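You operate a simulated robot arm through the tools that you are given. There is no shell and no other tool.

You run a simulated two-armed robot. Do the job below in one go: nothing can be reset, and whatever is moved stays where it is left.

Task
Change the pump from pot to tank, flush the line clear and set the dial to 3.0.
Fine: WATER 1 valve shut, WATER 2 valve left open; flush with the yellow button into the cup until the stream is plain water; shut the CUP valve after.

It is judged by the outcome, as a careful person would: the job done as asked, and still so three seconds after it is handed in. It fails if anything else is knocked over, pushed out of place, dropped, spilled or broken.

Robot
Two 7-joint arms with two-finger parallel grippers on one trunk that stands fixed in place. Base frame: the origin is at the foot of the trunk, x ahead of it, y to its left, z up. Readings come in mm, rad, newtons and seconds.
The left shoulder is at [60, 189, 1046], the right one opposite. With the tool pointing down near the work surface each hand reaches from about 100 to 660 mm from the base axis, measured 20 degrees to its own side. Payload 3.43 kg a hand.
The TCP of each hand is the grasp point between the finger pads, 30 mm short of the fingertips. In the tool frame z runs along the fingers and y along their closing line. The gripper opens to 94 mm. The fingers are 28 mm wide and 10 mm thick; the gripper's body (50 by 96 mm) begins 55 mm behind the TCP.
Orientation is that of the tool frame in the base frame, as [roll, pitch, yaw] about the fixed x, y, z axes, in that order (R = Rz(yaw) Ry(pitch) Rx(roll)). With the fingers straight down and closing along the base's y, the tool's x points along the base's -x, its y along +y and its z along -z.

Tools
- The arms move only by the tool apply_moves. It takes "left_rows", "right_rows" or both (then of equal length, played together; a hand with none holds still); each is a list of rows, each a list of 2 entries, a list of its own where there are three numbers: the shift along the tool's x, y, z in mm, then the turn, a rotation vector about the tool's x, y, z in degrees. In form: [[[tx, ty, tz], [rx, ry, rz]], ...]. A call has 1 to 20 rows; each row is the pose to reach, as a shift and turn from the pose commanded when the call began, along the tool's axes at that moment. "left_gripper" and "right_gripper" are, for a hand that has rows, the finger opening in mm, from 0 to 94, set as the call begins (left out, the last holds). A row lasts 0.2 s, in which the tool goes at most 50 mm and 0.15 rad; a call with a longer step from one row to the next is refused whole, and so is a gripper value outside its range. Where a pose cannot be reached the arm comes as near as it can. A force on the tool above 90 N (or 10 N above the force at the start of the call, whichever is more), or a blocked arm, ends the call early, and 0.2 s more pass. Each finger travels about 153 mm/s and halts on what it meets, pressing with about 33 N; the grip force reading is that of the motor and also rises with nothing between the fingers. The clock runs only during rows and for 0.2 s after the last one: add rows that repeat a pose to give the fingers time. The reply holds the time, the measured pose of the TCP, the force on the tool along the base axes, the opening and the grip force, in the units named above and with some noise, with the torque about the TCP (base axes, N m) and any sound that the robot's microphone picked up, and new pictures: "show" is both (left out), scene, wrist or none (wrist: the cameras of the hands that moved).
- Cameras (640 x 400 px; columns grow to the right, rows downward): "scene" is now at [18.6, -12.3, 1595]; the picture's right is [-0.16, -0.99, 0.00], its down [-0.75, 0.12, -0.65] and it looks along [0.64, -0.10, -0.76] (base axes); focal length 331 px, centre (320, 200). "left" rides on the left gripper at [76, -14, -103] in its tool frame; the picture's right is [0.18, 0.98, 0.00], its down [-0.75, 0.14, -0.64] and it looks along [-0.63, 0.12, 0.77] (tool axes); focal length 243 px, centre (320, 200). "right" rides on the right gripper at [76, 14, -103] in its tool frame; the picture's right is [-0.18, 0.98, 0.00], its down [-0.75, -0.14, -0.64] and it looks along [-0.63, -0.12, 0.77] (tool axes); focal length 243 px, centre (320, 200). There is no depth. A picture from a camera that has moved, and an enlarged one, comes with that camera's place and axes in the base frame and with its lens.
- move_column(by): slides the trunk up (or, below 0, down) by that many mm; the arms and the scene camera ride with it, the base frame stays. It gives what a move gives, with no picture.
- head_to(pan, tilt): turns the head with the scene camera to pan (to the left, within 1.501 rad either way) and tilt (down, from -0.506 to 1.204), counted from straight ahead of the robot. It gives what a move gives, and a new picture of the scene camera.
- zoom(camera, box): a new picture of the part [left, top, right, bottom] of that camera's present view, enlarged. The clock stands still meanwhile.
- job_done(): hands the job in; it is judged then, once.

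Nothing tells you positions but the pictures and the camera data. Unless the task says otherwise, let go and move clear before handing in.

The tools are called after "Call:" by a JSON object that holds its "fn" and its "kwargs". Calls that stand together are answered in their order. apply_moves: Moves the arms, as the interface text tells. Its arguments: {"type":"object","properties":{"left_rows":{"type":"array"},"left_gripper":{"type":"number"},"right_rows":{"type":"array"},"right_gripper":{"type":"number"},"show":{"type":"string","enum":["both","scene","wrist","none"]}},"required":[]} The other tools are called the same way: move_column (by) slides the trunk up or down; head_to (pan, tilt) turns the head that bears the scene camera; zoom (camera, box) takes an enlarged picture of a part of a camera's view; job_done () hands the job in.

At the start:

```text
time: 0.0
left_tcp_pos: [516.6, 254.5, 1043.2]
left_orientation: [-3.141, 0.002, 3.141]
left_contact_force: [-0.4, -0.1, 0.3]
left_wrist_torque: [0.02, 0.0, 0.0]
left_grip_width: 93.9
left_gripper_force: 0.0
right_tcp_pos: [494.8, -238.3, 1047.0]
right_orientation: [3.141, 0.001, -3.14]
right_contact_force: [0.1, -1.0, -0.2]
right_wrist_torque: [0.0, 0.01, -0.04]
right_grip_width: 94.0
right_gripper_force: 0.1
trunk travel left (down, up): [-718.0, 272.0]
head pan, tilt: [-0.161, 0.859]
```

scene: 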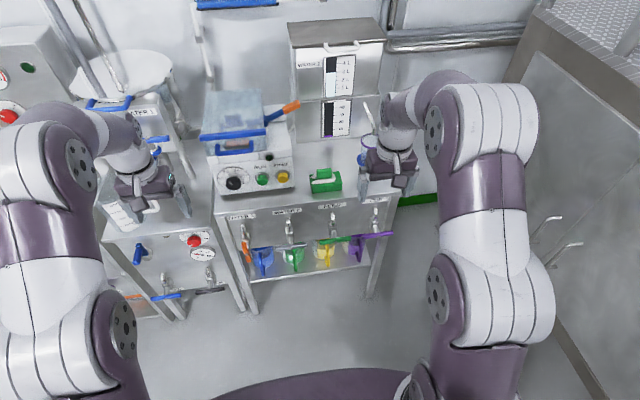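
right: 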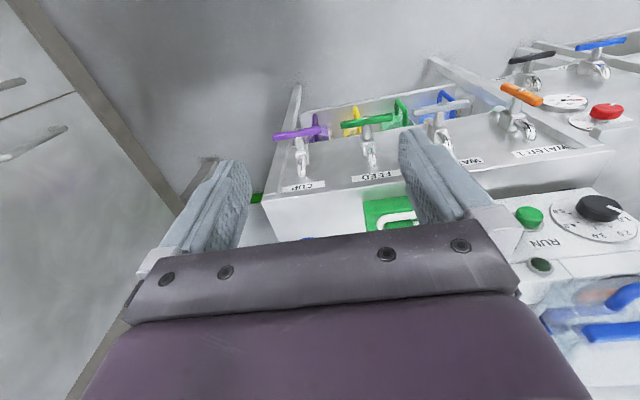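
left: 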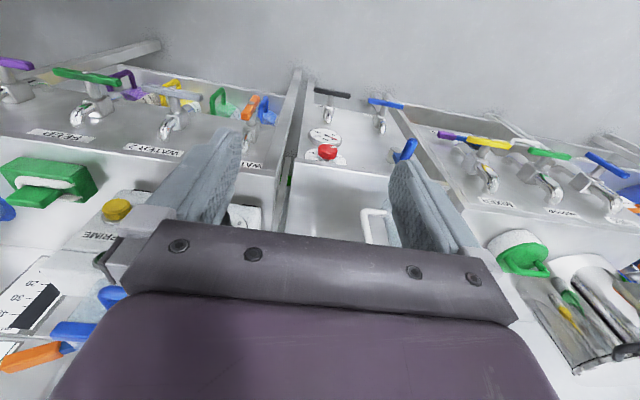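

I see a bench with a dial pump unit, labelled valves along its front rail, a tank with a level scale, and coloured valve handles. I'll enlarge the views first to read the labels before moving anything.

Call:
{"fn": "zoom", "kwargs": {"camera": "scene", "box": [190, 70, 430, 220]}}

Call:
{"fn": "zoom", "kwargs": {"camera": "scene", "box": [200, 180, 420, 318]}}

Call:
{"fn": "zoom", "kwargs": {"camera": "scene", "box": [80, 180, 260, 320]}}

Call:
{"fn": "zoom", "kwargs": {"camera": "right", "box": [240, 20, 640, 270]}}

Call:
{"fn": "zoom", "kwargs": {"camera": "left", "box": [0, 30, 320, 230]}}

```text
2.67 times, centred on (310, 145) of scene
camera zoom: at [18.6, -12.3, 1595.0], right [-0.16, -0.99, 0.0], down [-0.75, 0.12, -0.65], along [0.64, -0.1, -0.76], focal length 883 px, centre (347, 347)
```

zoom: 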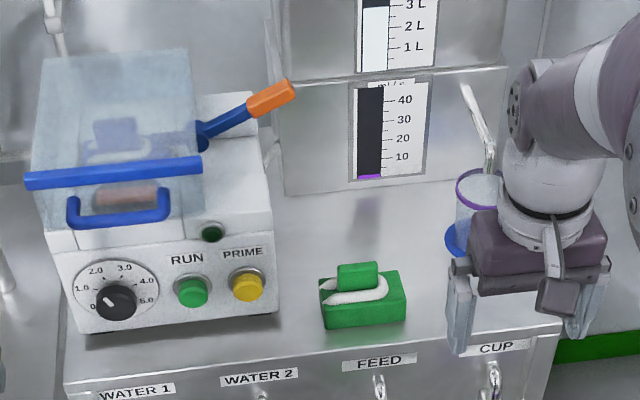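

```text
2.90 times, centred on (310, 249) of scene
camera zoom: at [18.6, -12.3, 1595.0], right [-0.16, -0.99, 0.0], down [-0.75, 0.12, -0.65], along [0.64, -0.1, -0.76], focal length 960 px, centre (349, 58)
```

zoom: 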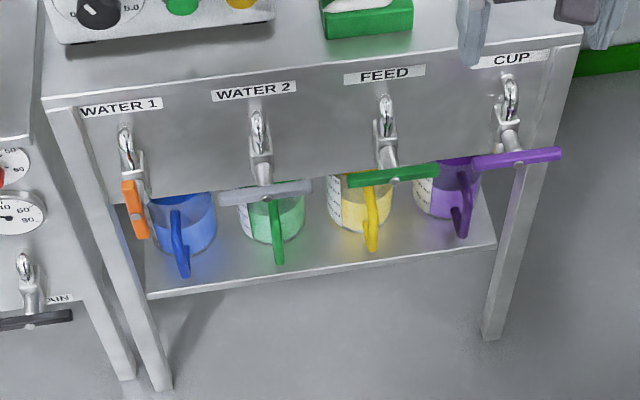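

```text
2.86 times, centred on (170, 250) of scene
camera zoom: at [18.6, -12.3, 1595.0], right [-0.16, -0.99, 0.0], down [-0.75, 0.12, -0.65], along [0.64, -0.1, -0.76], focal length 946 px, centre (749, 57)
```

zoom: 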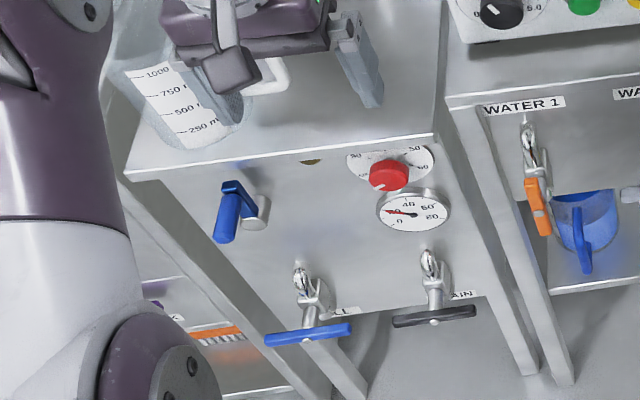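

```text
1.60 times, centred on (440, 145) of right
camera zoom: at [417.8, -223.9, 1149.7], right [0.18, 0.98, 0.0], down [0.75, -0.14, 0.64], along [0.63, -0.12, -0.77], focal length 388 px, centre (128, 288)
```

zoom: 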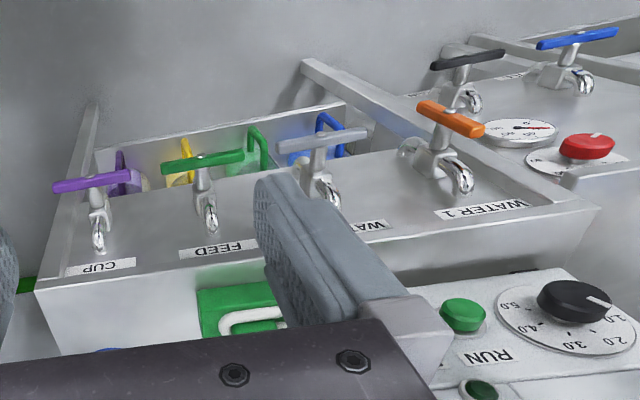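

```text
2.00 times, centred on (160, 130) of left
camera zoom: at [440.2, 239.5, 1145.4], right [-0.18, 0.98, 0.0], down [0.75, 0.14, 0.64], along [0.63, 0.12, -0.77], focal length 485 px, centre (640, 340)
```

zoom: 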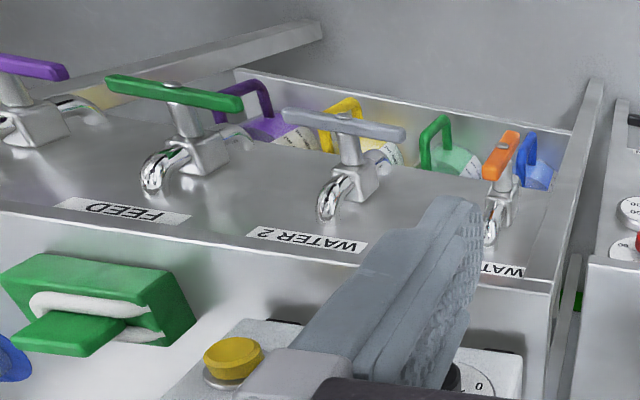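

I can now read WATER 1, WATER 2, FEED and CUP valves on the front rail, with a RUN/PRIME pump with dial above. I'll look around with the head to identify the pot, tank, cup and piping.

Call:
{"fn": "head_to", "kwargs": {"pan": 0.25, "tilt": 0.6}}

Call:
{"fn": "zoom", "kwargs": {"camera": "left", "box": [380, 100, 640, 400]}}

```text
time: 0.9
left_tcp_pos: [516.5, 253.0, 1042.8]
left_orientation: [3.141, 0.0, 3.14]
left_contact_force: [0.4, 0.0, -1.0]
left_wrist_torque: [-0.01, 0.0, -0.01]
left_grip_width: 93.7
left_gripper_force: 0.1
right_tcp_pos: [494.6, -238.5, 1047.0]
right_orientation: [3.141, 0.002, 3.141]
right_contact_force: [0.3, -0.2, 0.1]
right_wrist_torque: [0.03, -0.02, 0.01]
right_grip_width: 94.1
right_gripper_force: 0.1
trunk travel left (down, up): [-718.0, 272.0]
head pan, tilt: [0.25, 0.6]
camera scene: at [27.6, 21.8, 1616.6], right [0.25, -0.97, 0.0], down [-0.55, -0.14, -0.82], along [0.8, 0.2, -0.57], focal length 331 px, centre (320, 200)
```

scene: 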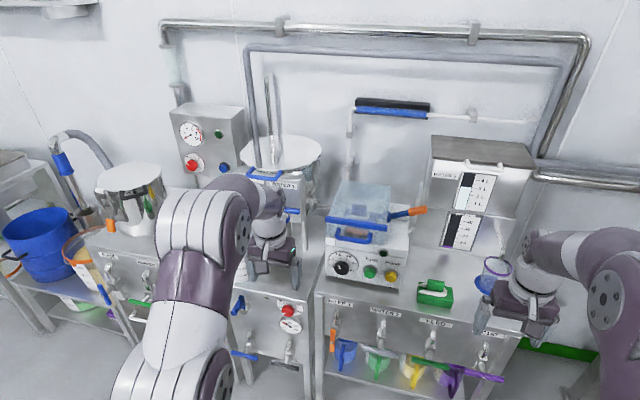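

```text
1.33 times, centred on (510, 250) of left
camera zoom: at [440.2, 239.4, 1145.4], right [-0.18, 0.98, 0.0], down [0.75, 0.14, 0.64], along [0.63, 0.12, -0.77], focal length 324 px, centre (67, 133)
```

zoom: 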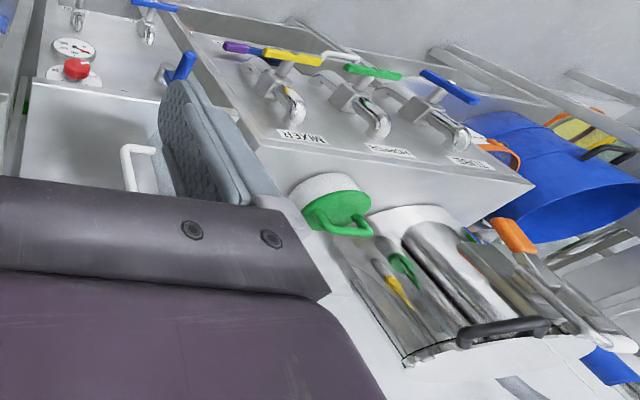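

Call:
{"fn": "zoom", "kwargs": {"camera": "scene", "box": [160, 80, 440, 255]}}

Call:
{"fn": "zoom", "kwargs": {"camera": "scene", "box": [400, 120, 560, 220]}}

Call:
{"fn": "zoom", "kwargs": {"camera": "scene", "box": [220, 120, 340, 200]}}

Call:
{"fn": "zoom", "kwargs": {"camera": "scene", "box": [0, 130, 200, 360]}}

Call:
{"fn": "zoom", "kwargs": {"camera": "scene", "box": [310, 240, 530, 400]}}

```text
2.29 times, centred on (300, 168) of scene
camera zoom: at [27.6, 21.8, 1616.6], right [0.25, -0.97, 0.0], down [-0.55, -0.14, -0.82], along [0.8, 0.2, -0.57], focal length 757 px, centre (366, 274)
```

zoom: 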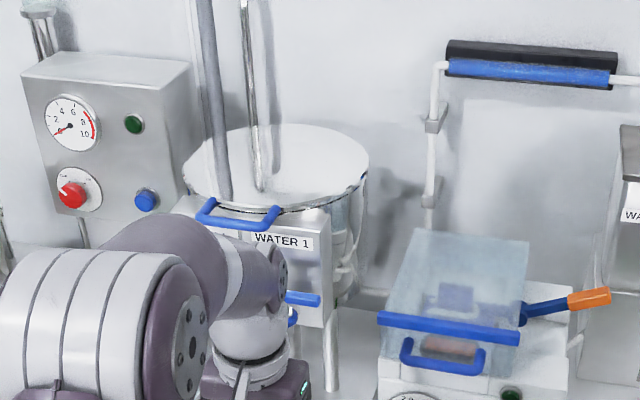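

```text
4.00 times, centred on (480, 170) of scene
camera zoom: at [27.6, 21.8, 1616.6], right [0.25, -0.97, 0.0], down [-0.55, -0.14, -0.82], along [0.8, 0.2, -0.57], focal length 1325 px, centre (-320, 320)
```

zoom: 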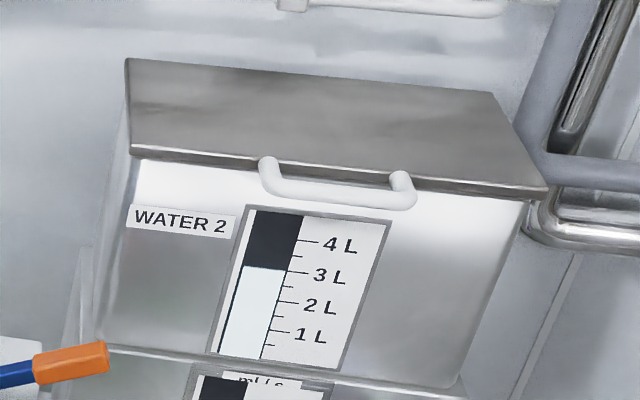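

```text
5.00 times, centred on (280, 160) of scene
camera zoom: at [27.6, 21.8, 1616.6], right [0.25, -0.97, 0.0], down [-0.55, -0.14, -0.82], along [0.8, 0.2, -0.57], focal length 1656 px, centre (520, 400)
```

zoom: 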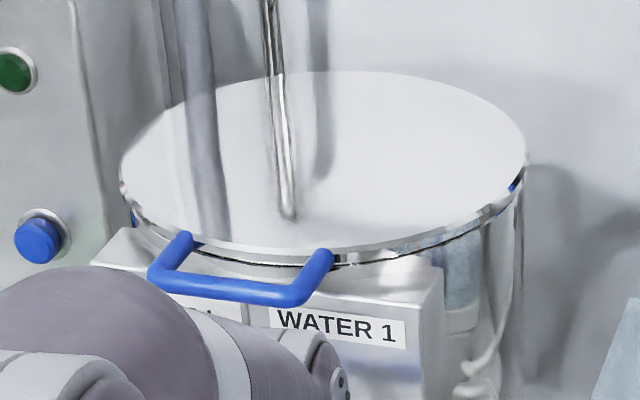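

```text
1.74 times, centred on (100, 245) of scene
camera zoom: at [27.6, 21.8, 1616.6], right [0.25, -0.97, 0.0], down [-0.55, -0.14, -0.82], along [0.8, 0.2, -0.57], focal length 576 px, centre (703, 122)
```

zoom: 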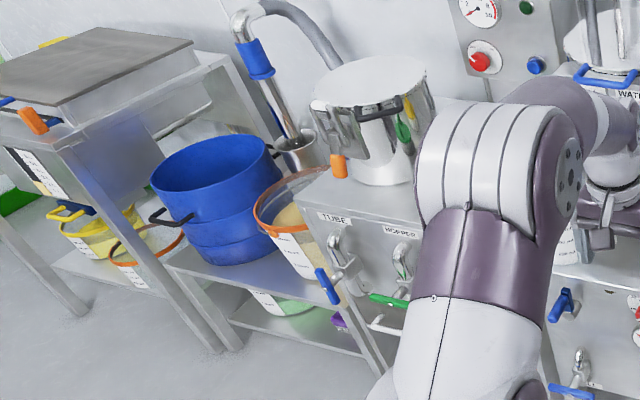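

```text
2.50 times, centred on (420, 320) of scene
camera zoom: at [27.6, 21.8, 1616.6], right [0.25, -0.97, 0.0], down [-0.55, -0.14, -0.82], along [0.8, 0.2, -0.57], focal length 828 px, centre (70, -100)
```

zoom: 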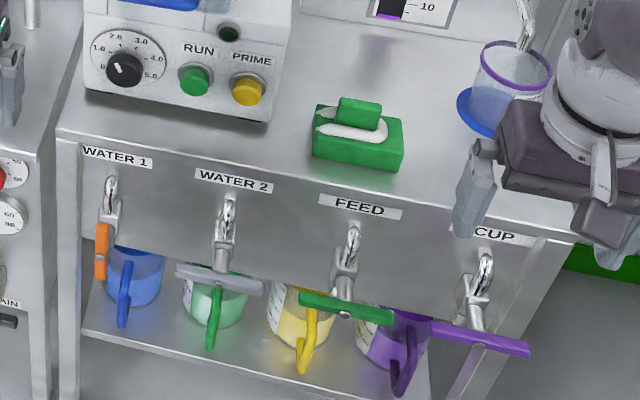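

The pot is WATER 1 (its orange handle is vertical, so open). The tank is WATER 2. WATER 2, FEED and CUP all have horizontal handles, so shut. By triangulation the four handles sit near x≈636, z≈650 at y≈135, -15, -164 and -312. I'll tip both hands to point forward in free air.

Call:
{"fn": "apply_moves", "kwargs": {"left_rows": [[[0, 0, 0], [0, -8, 0]], [[0, 0, 0], [0, -16, 0]], [[0, 0, 0], [0, -24, 0]], [[0, 0, 0], [0, -32, 0]], [[0, 0, 0], [0, -40, 0]], [[0, 0, 0], [0, -48, 0]], [[0, 0, 0], [0, -56, 0]], [[0, 0, 0], [0, -64, 0]], [[0, 0, 0], [0, -72, 0]], [[0, 0, 0], [0, -80, 0]], [[0, 0, 0], [0, -88, 0]], [[0, 0, 0], [0, -90, 0]]], "right_rows": [[[0, 0, 0], [0, -8, 0]], [[0, 0, 0], [0, -16, 0]], [[0, 0, 0], [0, -24, 0]], [[0, 0, 0], [0, -32, 0]], [[0, 0, 0], [0, -40, 0]], [[0, 0, 0], [0, -48, 0]], [[0, 0, 0], [0, -56, 0]], [[0, 0, 0], [0, -64, 0]], [[0, 0, 0], [0, -72, 0]], [[0, 0, 0], [0, -80, 0]], [[0, 0, 0], [0, -88, 0]], [[0, 0, 0], [0, -90, 0]]]}}

```text
time: 3.5
left_tcp_pos: [552.8, 256.4, 1085.6]
left_orientation: [3.135, 1.54, 3.133]
left_contact_force: [-0.9, -0.8, -0.5]
left_wrist_torque: [0.01, 0.02, 0.02]
left_grip_width: 93.9
left_gripper_force: 0.2
left hand out of reach, approached as far as the arm can: row 6, 7, 11, 12
right_tcp_pos: [552.8, -254.5, 1085.1]
right_orientation: [-3.13, 1.536, -3.129]
right_contact_force: [-0.3, -1.1, -0.6]
right_wrist_torque: [-0.04, 0.01, -0.04]
right_grip_width: 94.0
right_gripper_force: 0.1
right hand out of reach, approached as far as the arm can: row 6, 7, 8, 9, 10, 11, 12
trunk travel left (down, up): [-718.0, 272.0]
head pan, tilt: [0.25, 0.6]
camera scene: at [26.4, 22.1, 1616.6], right [0.25, -0.97, 0.0], down [-0.55, -0.14, -0.83], along [0.8, 0.2, -0.56], focal length 331 px, centre (320, 200)
camera right: at [445.9, -241.3, 1013.0], right [0.01, 0.98, 0.18], down [-0.61, -0.14, 0.78], along [0.79, -0.12, 0.6], focal length 243 px, centre (320, 200)
camera left: at [448.5, 241.7, 1012.8], right [-0.01, 0.98, -0.18], down [-0.62, 0.14, 0.77], along [0.79, 0.12, 0.61], focal length 243 px, centre (320, 200)
```

scene: 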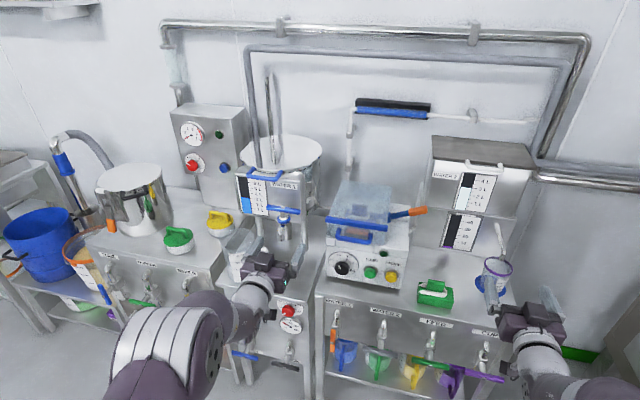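
right: 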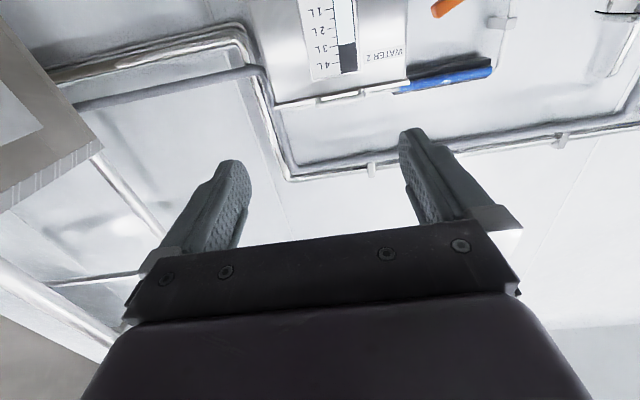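
left: 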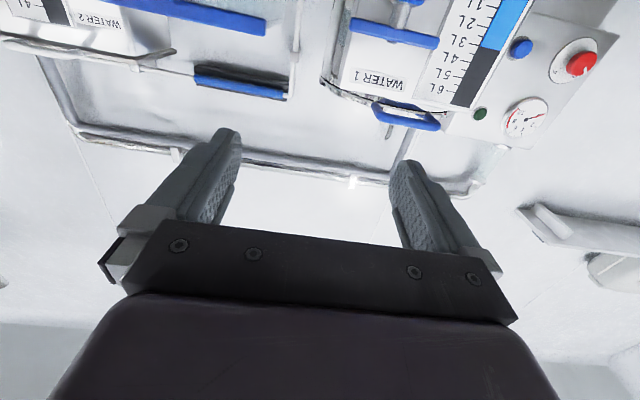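

Both hands point forward now and have been pushed out to x≈553 by the arm's fold limit. I'll lower the trunk and look again to measure the valves and the pump face.

Call:
{"fn": "move_column", "kwargs": {"by": -250}}

Call:
{"fn": "head_to", "kwargs": {"pan": -0.05, "tilt": 0.75}}

```text
time: 6.0
left_tcp_pos: [554.8, 257.3, 835.0]
left_orientation: [3.136, 1.537, 3.137]
left_contact_force: [-0.8, 0.0, -0.7]
left_wrist_torque: [-0.05, -0.03, -0.02]
left_grip_width: 94.0
left_gripper_force: 0.1
right_tcp_pos: [551.8, -255.3, 835.2]
right_orientation: [-3.137, 1.534, -3.139]
right_contact_force: [0.6, -0.1, 0.4]
right_wrist_torque: [0.0, 0.01, 0.02]
right_grip_width: 94.2
right_gripper_force: 0.1
trunk travel left (down, up): [-468.0, 522.0]
head pan, tilt: [0.25, 0.6]
```

```text
time: 6.8
left_tcp_pos: [554.1, 256.6, 835.0]
left_orientation: [3.138, 1.538, 3.138]
left_contact_force: [0.8, 0.2, 0.7]
left_wrist_torque: [0.02, 0.02, -0.01]
left_grip_width: 94.1
left_gripper_force: 0.1
right_tcp_pos: [552.4, -254.8, 834.0]
right_orientation: [-3.139, 1.534, -3.14]
right_contact_force: [0.4, -0.5, 1.0]
right_wrist_torque: [0.01, -0.03, -0.01]
right_grip_width: 94.4
right_gripper_force: 0.1
trunk travel left (down, up): [-468.0, 522.0]
head pan, tilt: [-0.051, 0.75]
camera scene: at [24.6, -4.0, 1353.8], right [-0.05, -1.0, 0.0], down [-0.68, 0.03, -0.73], along [0.73, -0.04, -0.68], focal length 331 px, centre (320, 200)
```

scene: 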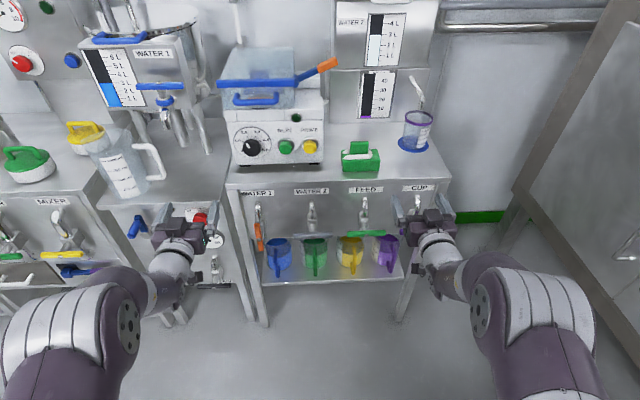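

Call:
{"fn": "zoom", "kwargs": {"camera": "scene", "box": [210, 40, 350, 190]}}

Call:
{"fn": "zoom", "kwargs": {"camera": "scene", "box": [230, 170, 450, 300]}}

Call:
{"fn": "zoom", "kwargs": {"camera": "scene", "box": [330, 0, 450, 170]}}

Call:
{"fn": "zoom", "kwargs": {"camera": "scene", "box": [60, 10, 220, 150]}}

```text
2.67 times, centred on (280, 115) of scene
camera zoom: at [24.6, -4.0, 1353.8], right [-0.05, -1.0, 0.0], down [-0.68, 0.03, -0.73], along [0.73, -0.04, -0.68], focal length 883 px, centre (427, 427)
```

zoom: 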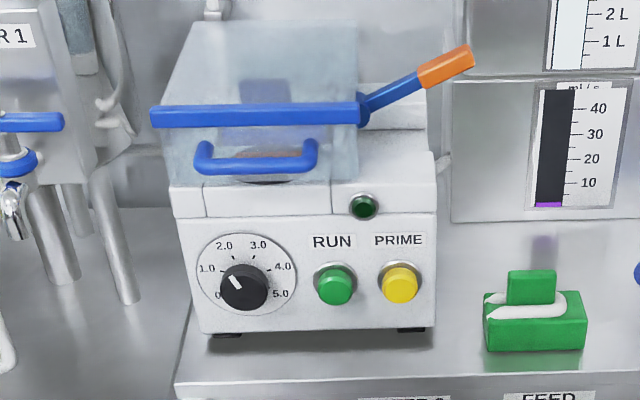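

```text
2.91 times, centred on (340, 235) of scene
camera zoom: at [24.6, -4.0, 1353.8], right [-0.05, -1.0, 0.0], down [-0.68, 0.03, -0.73], along [0.73, -0.04, -0.68], focal length 963 px, centre (262, 98)
```

zoom: 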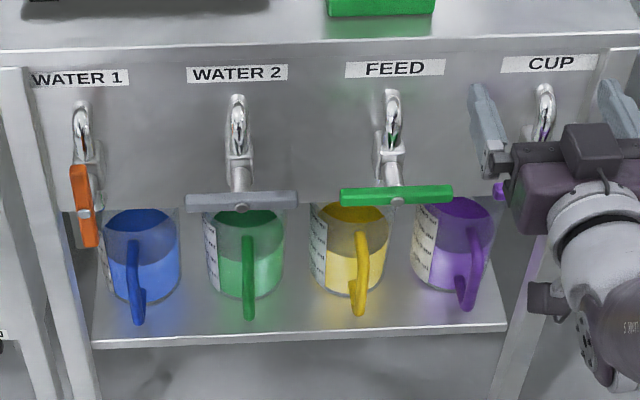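

```text
2.35 times, centred on (390, 85) of scene
camera zoom: at [24.6, -4.0, 1353.8], right [-0.05, -1.0, 0.0], down [-0.68, 0.03, -0.73], along [0.73, -0.04, -0.68], focal length 779 px, centre (155, 471)
```

zoom: 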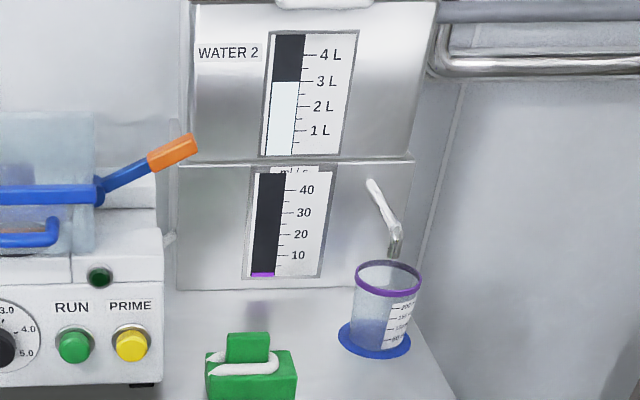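

```text
2.86 times, centred on (140, 80) of scene
camera zoom: at [24.6, -4.0, 1353.8], right [-0.05, -1.0, 0.0], down [-0.68, 0.03, -0.73], along [0.73, -0.04, -0.68], focal length 946 px, centre (834, 543)
```

zoom: 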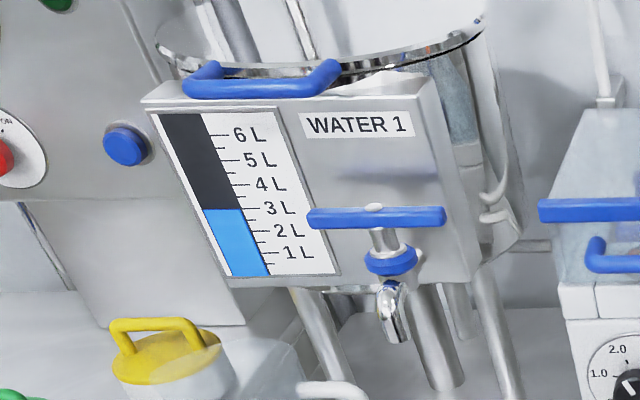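

The pot gauge shows blue liquid and the tank shows clear, and the cup stands under its spout with the flow gauge at zero. I'll bring the left hand in front of the WATER 1 handle at about (575, 135, 648), still clear of it, and check with the wrist camera.

Call:
{"fn": "apply_moves", "kwargs": {"left_rows": [[[0, -40, 0], [0, 0, 0]], [[0, -80, 5], [0, 0, 0]], [[0, -121, 10], [0, 0, 0]], [[40, -121, 15], [0, 0, 0]], [[80, -121, 21], [0, 0, 0]], [[120, -121, 21], [0, 0, 0]], [[160, -121, 21], [0, 0, 0]], [[187, -121, 21], [0, 0, 0]], [[187, -121, 21], [0, 0, 0]]], "left_gripper": 60}}

```text
time: 8.8
left_tcp_pos: [623.9, 233.5, 642.2]
left_orientation: [2.695, 1.521, 2.63]
left_contact_force: [-0.9, 1.1, 0.3]
left_wrist_torque: [-0.01, 0.0, 0.02]
left_grip_width: 60.2
left_gripper_force: 0.0
left hand out of reach, approached as far as the arm can: row 1, 2, 3, 4, 5, 6, 7, 8, 9
right_tcp_pos: [552.5, -254.6, 834.4]
right_orientation: [-3.14, 1.534, -3.139]
right_contact_force: [1.0, 0.1, 0.3]
right_wrist_torque: [-0.02, 0.02, -0.02]
right_grip_width: 94.0
right_gripper_force: 0.1
trunk travel left (down, up): [-468.0, 522.0]
head pan, tilt: [-0.051, 0.75]
camera scene: at [24.6, -4.2, 1353.7], right [-0.05, -1.0, 0.0], down [-0.68, 0.03, -0.73], along [0.73, -0.04, -0.68], focal length 331 px, centre (320, 200)
camera left: at [517.0, 228.0, 570.4], right [0.06, 0.98, -0.16], down [-0.6, 0.16, 0.79], along [0.8, 0.05, 0.6], focal length 243 px, centre (320, 200)
```

scene: 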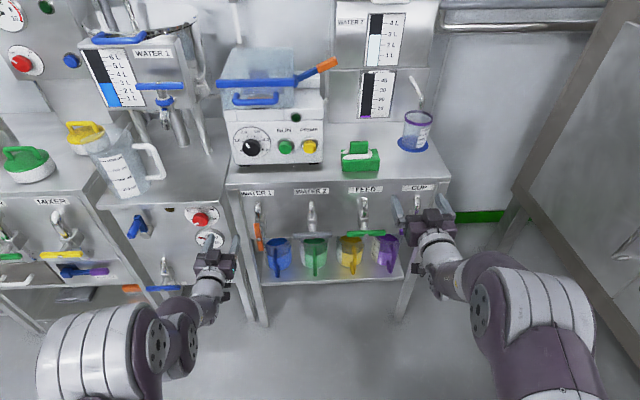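
left: 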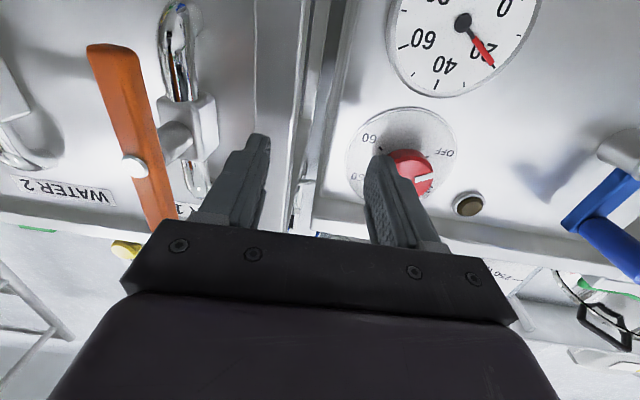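

The left hand could not fold in close enough with the shoulder this low; it stopped at (624, 233, 642), clear of the knob at x≈702. Raising the trunk again gives the arm more room to reach these low handles.

Call:
{"fn": "move_column", "kwargs": {"by": 220}}

```text
time: 11.2
left_tcp_pos: [623.0, 234.1, 863.4]
left_orientation: [2.7, 1.522, 2.633]
left_contact_force: [-0.7, 0.2, 0.3]
left_wrist_torque: [-0.02, 0.02, 0.03]
left_grip_width: 59.6
left_gripper_force: 0.0
right_tcp_pos: [552.2, -255.2, 1054.3]
right_orientation: [3.141, 1.534, -3.139]
right_contact_force: [0.2, -0.1, -0.3]
right_wrist_torque: [0.01, 0.0, 0.01]
right_grip_width: 94.1
right_gripper_force: 0.0
trunk travel left (down, up): [-688.0, 302.0]
head pan, tilt: [-0.051, 0.75]
```

I'll send a short holding move to learn what pose the controller now takes as its reference.

Call:
{"fn": "apply_moves", "kwargs": {"left_rows": [[[0, 0, 0], [0, 0, 0]], [[0, 0, 0], [0, 0, 0]]], "show": "none"}}

```text
time: 11.8
left_tcp_pos: [623.9, 234.5, 862.7]
left_orientation: [2.698, 1.52, 2.63]
left_contact_force: [-0.5, 0.2, -0.2]
left_wrist_torque: [0.02, 0.02, 0.02]
left_grip_width: 60.1
left_gripper_force: 0.2
right_tcp_pos: [552.6, -256.2, 1055.1]
right_orientation: [-3.141, 1.535, -3.138]
right_contact_force: [0.5, 0.7, 0.0]
right_wrist_torque: [0.02, 0.01, 0.02]
right_grip_width: 93.9
right_gripper_force: 0.1
trunk travel left (down, up): [-688.0, 302.0]
head pan, tilt: [-0.051, 0.75]
```

The reference is the measured pose. From here I'll bring the left hand down in front of the WATER 1 handle, straightened to point along +x.

Call:
{"fn": "apply_moves", "kwargs": {"left_rows": [[[27, -13, -4], [-0.5, -0.3, -0.2]], [[54, -27, -8], [-1, -0.7, -0.3]], [[80, -40, -12], [-1.5, -1, -0.5]], [[107, -54, -16], [-2, -1.3, -0.6]], [[134, -67, -20], [-2.5, -1.6, -0.8]], [[161, -80, -24], [-2.9, -2, -0.9]], [[188, -94, -28], [-3.4, -2.3, -1.1]], [[214, -107, -32], [-3.9, -2.6, -1.25]], [[214, -107, -32], [-3.9, -2.6, -1.25]]]}}

```text
time: 13.4
left_tcp_pos: [631.9, 233.3, 667.7]
left_orientation: [2.843, 1.506, 2.77]
left_contact_force: [-0.1, 0.2, 0.1]
left_wrist_torque: [-0.02, 0.03, 0.01]
left_grip_width: 60.1
left_gripper_force: 0.0
left hand out of reach, approached as far as the arm can: row 1, 2, 3, 4, 5, 6, 7, 8
right_tcp_pos: [547.9, -256.2, 1057.7]
right_orientation: [3.118, 1.538, 3.119]
right_contact_force: [0.4, -0.1, 0.6]
right_wrist_torque: [0.01, 0.04, -0.02]
right_grip_width: 94.2
right_gripper_force: 0.1
trunk travel left (down, up): [-688.0, 302.0]
head pan, tilt: [-0.051, 0.75]
stopped in row 8 (left hand): the arm was blocked; the commanded pose is now the measured one
camera scene: at [18.4, -5.6, 1573.8], right [-0.05, -1.0, 0.0], down [-0.68, 0.04, -0.73], along [0.73, -0.04, -0.68], focal length 331 px, centre (320, 200)
camera left: at [523.5, 227.3, 597.6], right [0.06, 0.98, -0.17], down [-0.58, 0.17, 0.79], along [0.81, 0.05, 0.58], focal length 243 px, centre (320, 200)
```

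scene: 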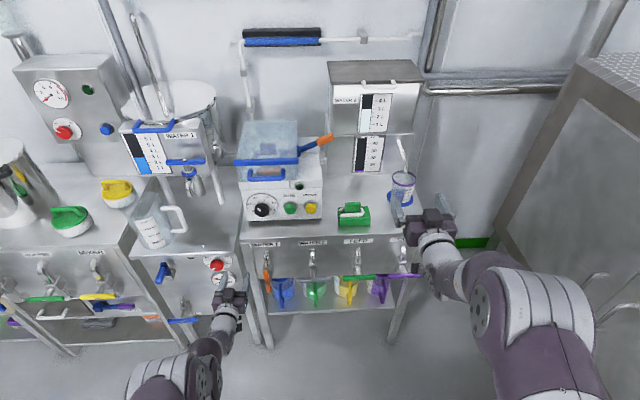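
left: 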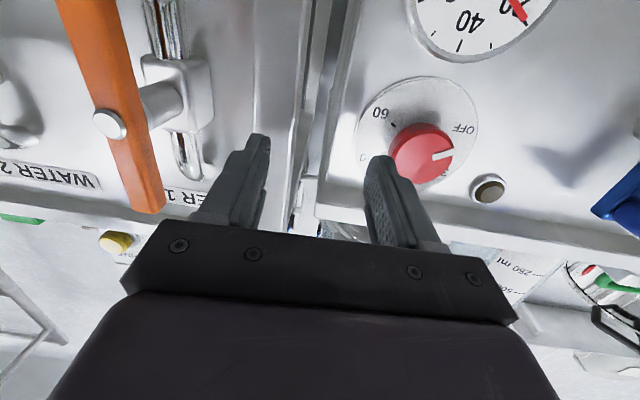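

The arm was blocked (probably the elbow against its own base) and the hand stands at (632, 233, 668) with no contact force. I'll raise the trunk for elbow clearance and then try to bring the hand over the WATER 1 handle from above.

Call:
{"fn": "move_column", "kwargs": {"by": 130}}

Call:
{"fn": "apply_moves", "kwargs": {"left_rows": [[[5, -20, -3], [-0.8, -0.7, -0.2]], [[10, -40, -5], [-1.6, -1.4, -0.4]], [[16, -60, -8], [-2.5, -2.1, -0.7]], [[22, -80, -10], [-3.3, -2.8, -0.9]], [[27, -100, -13], [-4.1, -3.5, -1.1]], [[27, -100, -13], [-4.1, -3.5, -1.1]]]}}

```text
time: 15.0
left_tcp_pos: [638.3, 234.8, 800.1]
left_orientation: [2.785, 1.513, 2.714]
left_contact_force: [-1.0, -0.3, 0.9]
left_wrist_torque: [0.0, -0.01, 0.0]
left_grip_width: 59.9
left_gripper_force: 0.0
right_tcp_pos: [550.7, -254.4, 1184.3]
right_orientation: [-3.14, 1.532, -3.138]
right_contact_force: [0.6, 0.1, 0.0]
right_wrist_torque: [-0.03, 0.02, -0.02]
right_grip_width: 94.0
right_gripper_force: 0.0
trunk travel left (down, up): [-818.0, 172.0]
head pan, tilt: [-0.051, 0.75]
```

```text
time: 15.6
left_tcp_pos: [644.1, 234.7, 803.5]
left_orientation: [2.706, 1.519, 2.635]
left_contact_force: [1.1, -0.3, 0.0]
left_wrist_torque: [-0.01, 0.0, -0.03]
left_grip_width: 60.2
left_gripper_force: 0.1
left hand out of reach, approached as far as the arm can: row 1, 2, 3
right_tcp_pos: [552.1, -255.2, 1183.4]
right_orientation: [-3.137, 1.535, -3.135]
right_contact_force: [1.2, 0.5, -0.6]
right_wrist_torque: [-0.01, -0.03, 0.02]
right_grip_width: 94.0
right_gripper_force: 0.1
trunk travel left (down, up): [-818.0, 172.0]
head pan, tilt: [-0.051, 0.75]
stopped in row 3 (left hand): the arm was blocked; the commanded pose is now the measured one
camera scene: at [24.7, -4.0, 1703.7], right [-0.05, -1.0, 0.0], down [-0.68, 0.03, -0.73], along [0.73, -0.04, -0.68], focal length 331 px, centre (320, 200)
camera left: at [536.7, 229.4, 732.8], right [0.06, 0.98, -0.16], down [-0.59, 0.17, 0.79], along [0.8, 0.05, 0.6], focal length 243 px, centre (320, 200)
```

scene: 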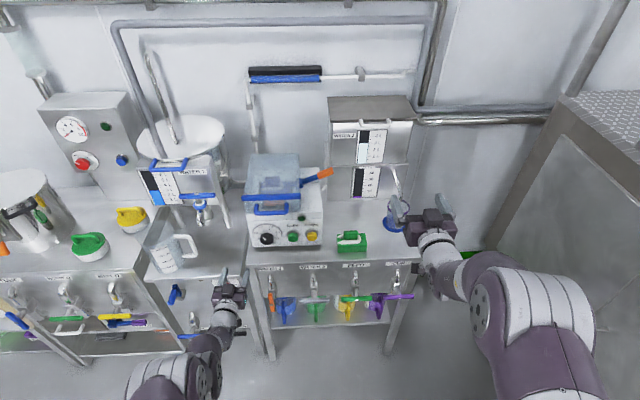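
left: 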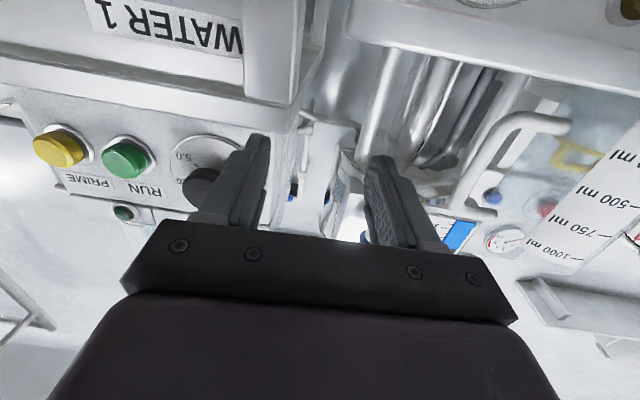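

The left elbow is jammed against the robot's own body in this posture. I'll back the left hand out and tip it to point forward and down, to free the elbow.

Call:
{"fn": "apply_moves", "kwargs": {"left_rows": [[[0, 8, -8], [0, 6, 0]], [[0, 16, -16], [0, 12, 0]], [[0, 24, -24], [0, 18, 0]], [[0, 32, -32], [0, 24, 0]], [[0, 40, -40], [0, 30, 0]], [[0, 45, -48], [0, 36, 0]], [[0, 45, -56], [0, 42, 0]], [[0, 45, -64], [0, 48, 0]], [[0, 45, -64], [0, 48, 0]]]}}

```text
time: 17.6
left_tcp_pos: [584.0, 285.4, 809.3]
left_orientation: [3.111, 0.685, 3.05]
left_contact_force: [-0.3, 0.0, 0.0]
left_wrist_torque: [0.0, -0.03, 0.01]
left_grip_width: 60.0
left_gripper_force: 0.0
right_tcp_pos: [553.2, -255.4, 1184.9]
right_orientation: [-3.136, 1.533, -3.134]
right_contact_force: [-0.5, -0.5, -0.2]
right_wrist_torque: [-0.04, 0.03, -0.01]
right_grip_width: 94.4
right_gripper_force: 0.1
trunk travel left (down, up): [-818.0, 172.0]
head pan, tilt: [-0.051, 0.75]
camera scene: at [24.7, -3.9, 1703.7], right [-0.05, -1.0, 0.0], down [-0.68, 0.03, -0.73], along [0.73, -0.04, -0.68], focal length 331 px, centre (320, 200)
camera left: at [458.2, 278.4, 839.1], right [-0.07, 0.99, -0.09], down [0.19, 0.11, 0.98], along [0.98, 0.05, -0.19], focal length 243 px, centre (320, 200)
```

scene: 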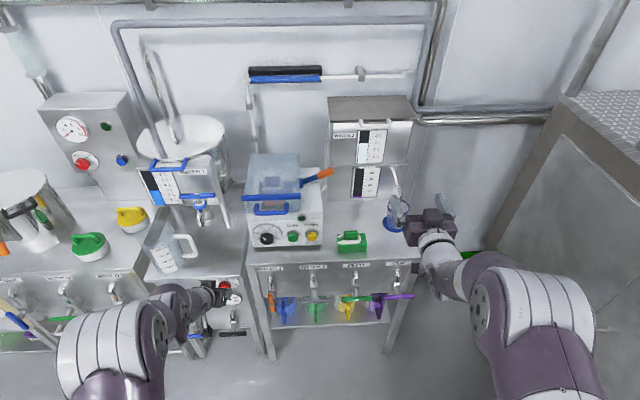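
left: 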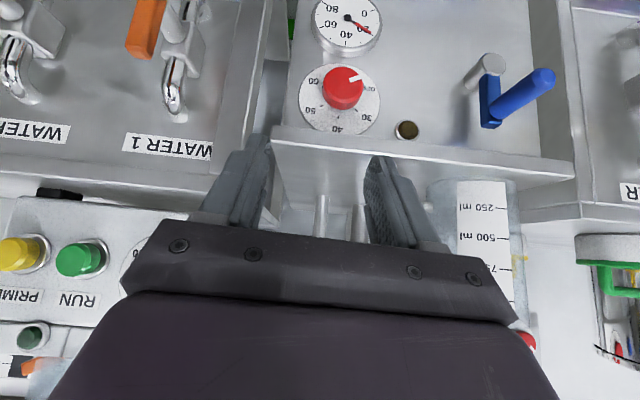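

That freed the arm: the left hand is at (584, 285, 809), pointing about 40° forward of straight down. I'll slide it above the WATER 1 handle at about (600, 140, 770) and see whether it can then tip forward.

Call:
{"fn": "apply_moves", "kwargs": {"left_rows": [[[0, -36, 12], [-0.8, 0, -1]], [[1, -72, 24], [-1.6, 0, -2]], [[2, -108, 36], [-2.5, 0, -3]], [[2, -143, 48], [-3.3, 0, -4]], [[2, -143, 48], [-3.3, 0, -4]]]}}

```text
time: 18.8
left_tcp_pos: [612.6, 173.5, 769.6]
left_orientation: [-3.127, 0.659, 3.138]
left_contact_force: [0.3, 0.0, 0.1]
left_wrist_torque: [-0.02, 0.03, -0.01]
left_grip_width: 59.9
left_gripper_force: 0.2
left hand out of reach, approached as far as the arm can: row 3, 4
right_tcp_pos: [550.5, -254.4, 1185.1]
right_orientation: [-3.134, 1.534, -3.133]
right_contact_force: [0.8, 0.6, 0.3]
right_wrist_torque: [-0.02, 0.04, -0.05]
right_grip_width: 94.1
right_gripper_force: 0.1
trunk travel left (down, up): [-818.0, 172.0]
head pan, tilt: [-0.051, 0.75]
camera scene: at [24.1, -3.8, 1703.7], right [-0.05, -1.0, 0.0], down [-0.68, 0.03, -0.73], along [0.73, -0.04, -0.68], focal length 331 px, centre (320, 200)
camera left: at [489.5, 160.3, 803.7], right [-0.13, 0.98, -0.12], down [0.2, 0.15, 0.97], along [0.97, 0.1, -0.22], focal length 243 px, centre (320, 200)
```

scene: 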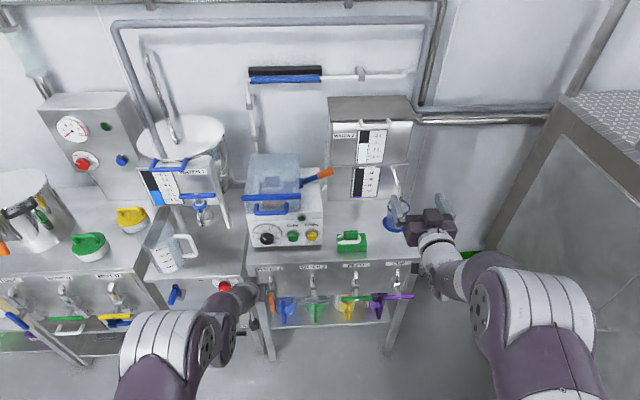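
left: 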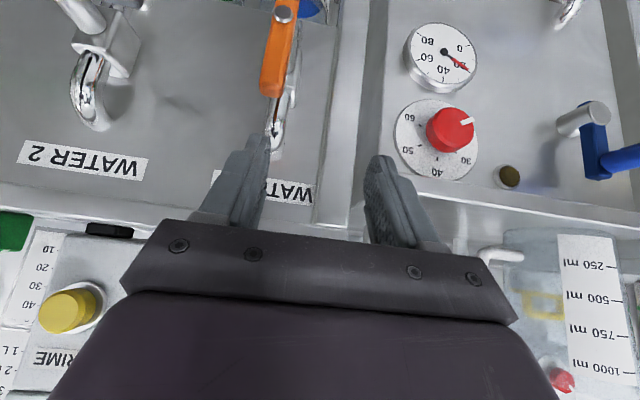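

The left hand sits at (612, 173, 770), just short of the handle in y. I'll yaw the hand inward so that the wrist can stay further out.

Call:
{"fn": "apply_moves", "kwargs": {"left_rows": [[[0, -10, 0], [4, 0, 5]], [[0, -20, 0], [8, 0, 10]], [[0, -30, 0], [12, 0, 15]], [[0, -38, 0], [16, 0, 20]], [[0, -38, 0], [16, 0, 20]]]}}

```text
time: 20.0
left_tcp_pos: [603.3, 101.2, 764.3]
left_orientation: [3.109, 0.676, 2.692]
left_contact_force: [-0.6, -0.8, 0.0]
left_wrist_torque: [0.01, 0.04, 0.04]
left_grip_width: 59.5
left_gripper_force: 0.1
left hand out of reach, approached as far as the arm can: row 1
right_tcp_pos: [551.8, -255.2, 1184.9]
right_orientation: [3.135, 1.534, 3.135]
right_contact_force: [1.1, -0.3, 0.3]
right_wrist_torque: [0.02, 0.02, 0.02]
right_grip_width: 94.2
right_gripper_force: 0.0
trunk travel left (down, up): [-818.0, 172.0]
head pan, tilt: [-0.051, 0.75]
camera scene: at [24.3, -4.6, 1703.7], right [-0.05, -1.0, 0.0], down [-0.68, 0.03, -0.73], along [0.73, -0.04, -0.68], focal length 331 px, centre (320, 200)
camera left: at [484.8, 138.1, 796.1], right [0.28, 0.96, -0.09], down [0.22, 0.03, 0.98], along [0.94, -0.29, -0.2], focal length 243 px, centre (320, 200)
```

scene: 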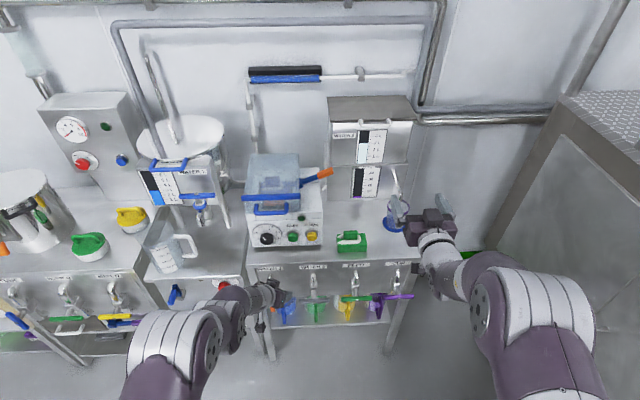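
left: 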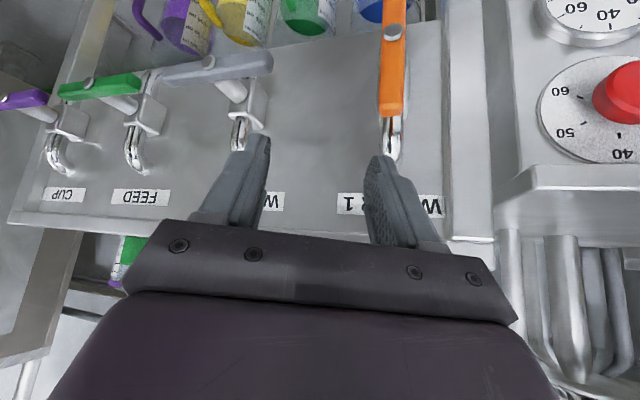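

With the hand yawed inward the arm reaches freely; it is now at (603, 101, 764). The WATER 1 bar is vertical at about (628, 135, 594–710). I'll close the fingers and bring them to the left side of the bar's top end, to push it over.

Call:
{"fn": "apply_moves", "kwargs": {"left_gripper": 0, "left_rows": [[[6, 23, -5], [0, 0, 0]], [[12, 46, -10], [0, 0, 0]], [[17, 69, -14], [0, 0, 0]], [[29, 69, 1], [0, 0, 0]], [[41, 69, 16], [0, 0, 0]], [[47, 69, 24], [0, 0, 0]], [[47, 69, 24], [0, 0, 0]]]}}

```text
time: 21.6
left_tcp_pos: [612.4, 175.8, 718.2]
left_orientation: [3.106, 0.677, 2.691]
left_contact_force: [1.5, -0.1, 0.8]
left_wrist_torque: [-0.01, 0.01, 0.02]
left_grip_width: 0.0
left_gripper_force: 33.2
right_tcp_pos: [552.6, -256.0, 1184.8]
right_orientation: [3.139, 1.533, 3.141]
right_contact_force: [-0.2, -0.2, 0.5]
right_wrist_torque: [-0.01, 0.0, 0.01]
right_grip_width: 93.9
right_gripper_force: 0.1
trunk travel left (down, up): [-818.0, 172.0]
head pan, tilt: [-0.051, 0.75]
camera scene: at [24.6, -4.3, 1703.7], right [-0.05, -1.0, 0.0], down [-0.68, 0.03, -0.73], along [0.73, -0.04, -0.68], focal length 331 px, centre (320, 200)
camera left: at [494.1, 212.4, 750.4], right [0.28, 0.96, -0.09], down [0.22, 0.03, 0.98], along [0.94, -0.29, -0.2], focal length 243 px, centre (320, 200)
```

scene: 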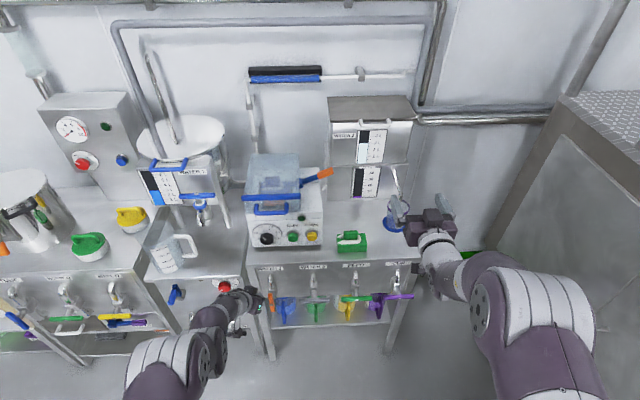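
left: 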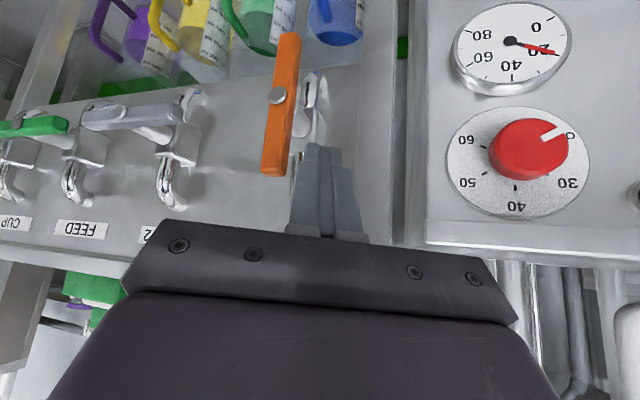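

The closed fingertips are just left of the orange bar's top end. I'll lower 15 mm and then push gently towards -y, watching the force.

Call:
{"fn": "apply_moves", "kwargs": {"left_rows": [[[5, 0, 6], [0, 0, 0]], [[9.4, 0, 11.7], [0, 0, 0]], [[7, -6, 13.5], [0, 0, 0]], [[4.8, -12, 15.3], [0, 0, 0]], [[2.6, -18, 17.1], [0, 0, 0]], [[0.2, -24, 18.9], [0, 0, 0]], [[-2.2, -30, 20.7], [0, 0, 0]]]}}

```text
time: 23.2
left_tcp_pos: [612.9, 141.0, 703.7]
left_orientation: [3.108, 0.678, 2.693]
left_contact_force: [-2.0, 1.6, 0.6]
left_wrist_torque: [0.02, 0.04, 0.0]
left_grip_width: 0.1
left_gripper_force: 33.0
right_tcp_pos: [551.9, -255.3, 1184.2]
right_orientation: [-3.136, 1.533, -3.134]
right_contact_force: [-0.2, -0.5, 0.6]
right_wrist_torque: [-0.03, 0.0, -0.02]
right_grip_width: 94.0
right_gripper_force: 0.0
trunk travel left (down, up): [-818.0, 172.0]
head pan, tilt: [-0.051, 0.75]
camera scene: at [24.2, -3.9, 1703.7], right [-0.05, -1.0, 0.0], down [-0.68, 0.03, -0.73], along [0.73, -0.04, -0.68], focal length 331 px, centre (320, 200)
camera left: at [494.6, 178.8, 735.7], right [0.28, 0.96, -0.09], down [0.22, 0.03, 0.98], along [0.94, -0.29, -0.2], focal length 243 px, centre (320, 200)
```

scene: 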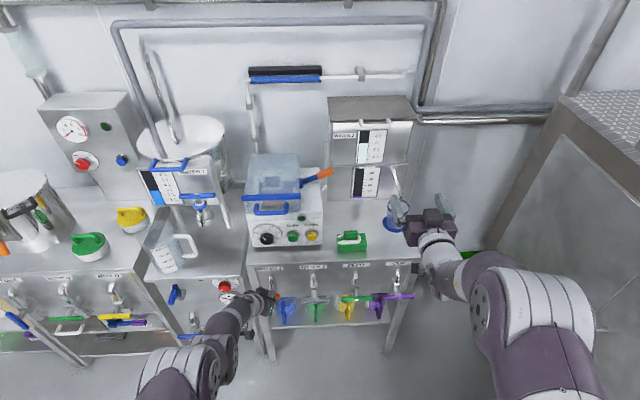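
left: 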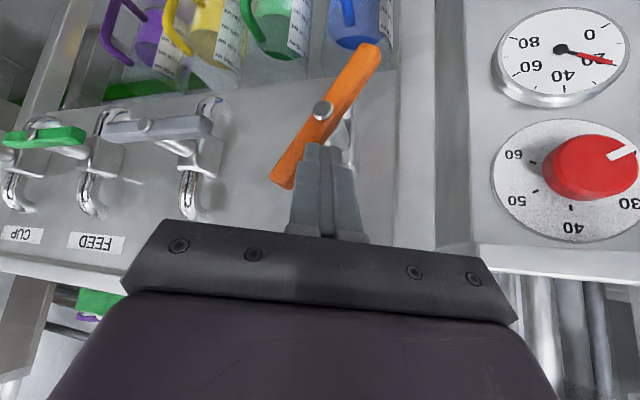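

The bar turns freely clockwise with almost no force. I'll follow its arc down until it is horizontal.

Call:
{"fn": "apply_moves", "kwargs": {"left_rows": [[[-1.6, -7, 3.2], [0, 0, 0]], [[-3.2, -13.5, 6.4], [0, 0, 0]], [[-3.4, -19, 10.4], [0, 0, 0]], [[-3.6, -24.3, 14.3], [0, 0, 0]], [[-2.6, -28.4, 18.7], [0, 0, 0]], [[-1.6, -32.4, 23.1], [0, 0, 0]], [[0, -34.2, 26.3], [0, 0, 0]], [[1.4, -36, 29.6], [0, 0, 0]], [[3.6, -36.9, 32.9], [0, 0, 0]]]}}

```text
time: 24.7
left_tcp_pos: [673.9, 115.9, 756.5]
left_orientation: [3.077, 0.755, 2.678]
left_contact_force: [-65.5, -2.4, -45.4]
left_wrist_torque: [0.16, 2.25, -0.27]
left_grip_width: 0.0
left_gripper_force: 32.7
right_tcp_pos: [550.6, -256.0, 1184.6]
right_orientation: [3.138, 1.534, 3.139]
right_contact_force: [-0.5, 0.4, 0.2]
right_wrist_torque: [-0.01, -0.03, 0.04]
right_grip_width: 94.0
right_gripper_force: 0.0
trunk travel left (down, up): [-818.0, 172.0]
head pan, tilt: [-0.051, 0.75]
stopped in row 7 (left hand): the force on the tool passed its limit at 112 N (the readings are from after the stop); the commanded pose is now the measured one
camera scene: at [21.5, -4.5, 1703.0], right [-0.05, -1.0, 0.0], down [-0.68, 0.03, -0.73], along [0.73, -0.04, -0.68], focal length 331 px, centre (320, 200)
camera left: at [552.9, 151.7, 778.9], right [0.28, 0.96, -0.08], down [0.14, 0.04, 0.99], along [0.95, -0.29, -0.12], focal length 243 px, centre (320, 200)
```

scene: 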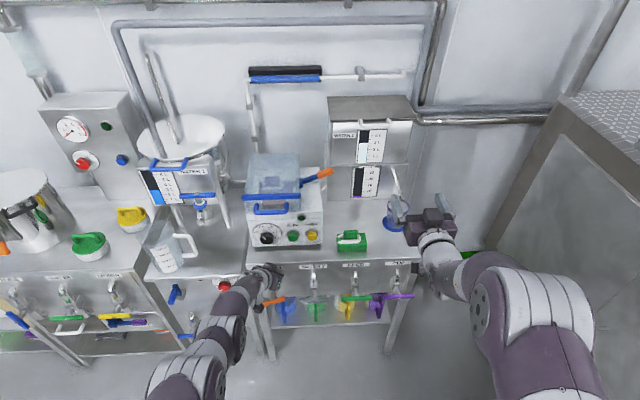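
left: 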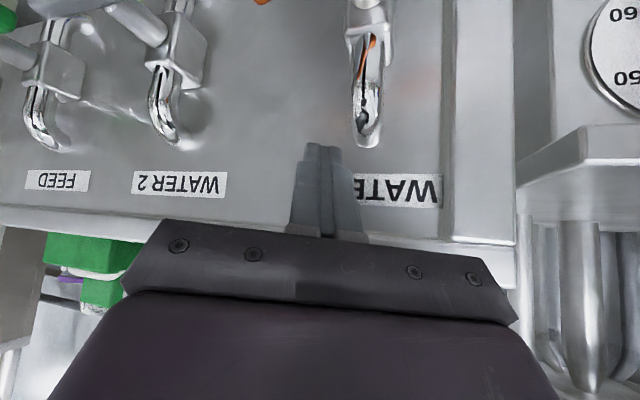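

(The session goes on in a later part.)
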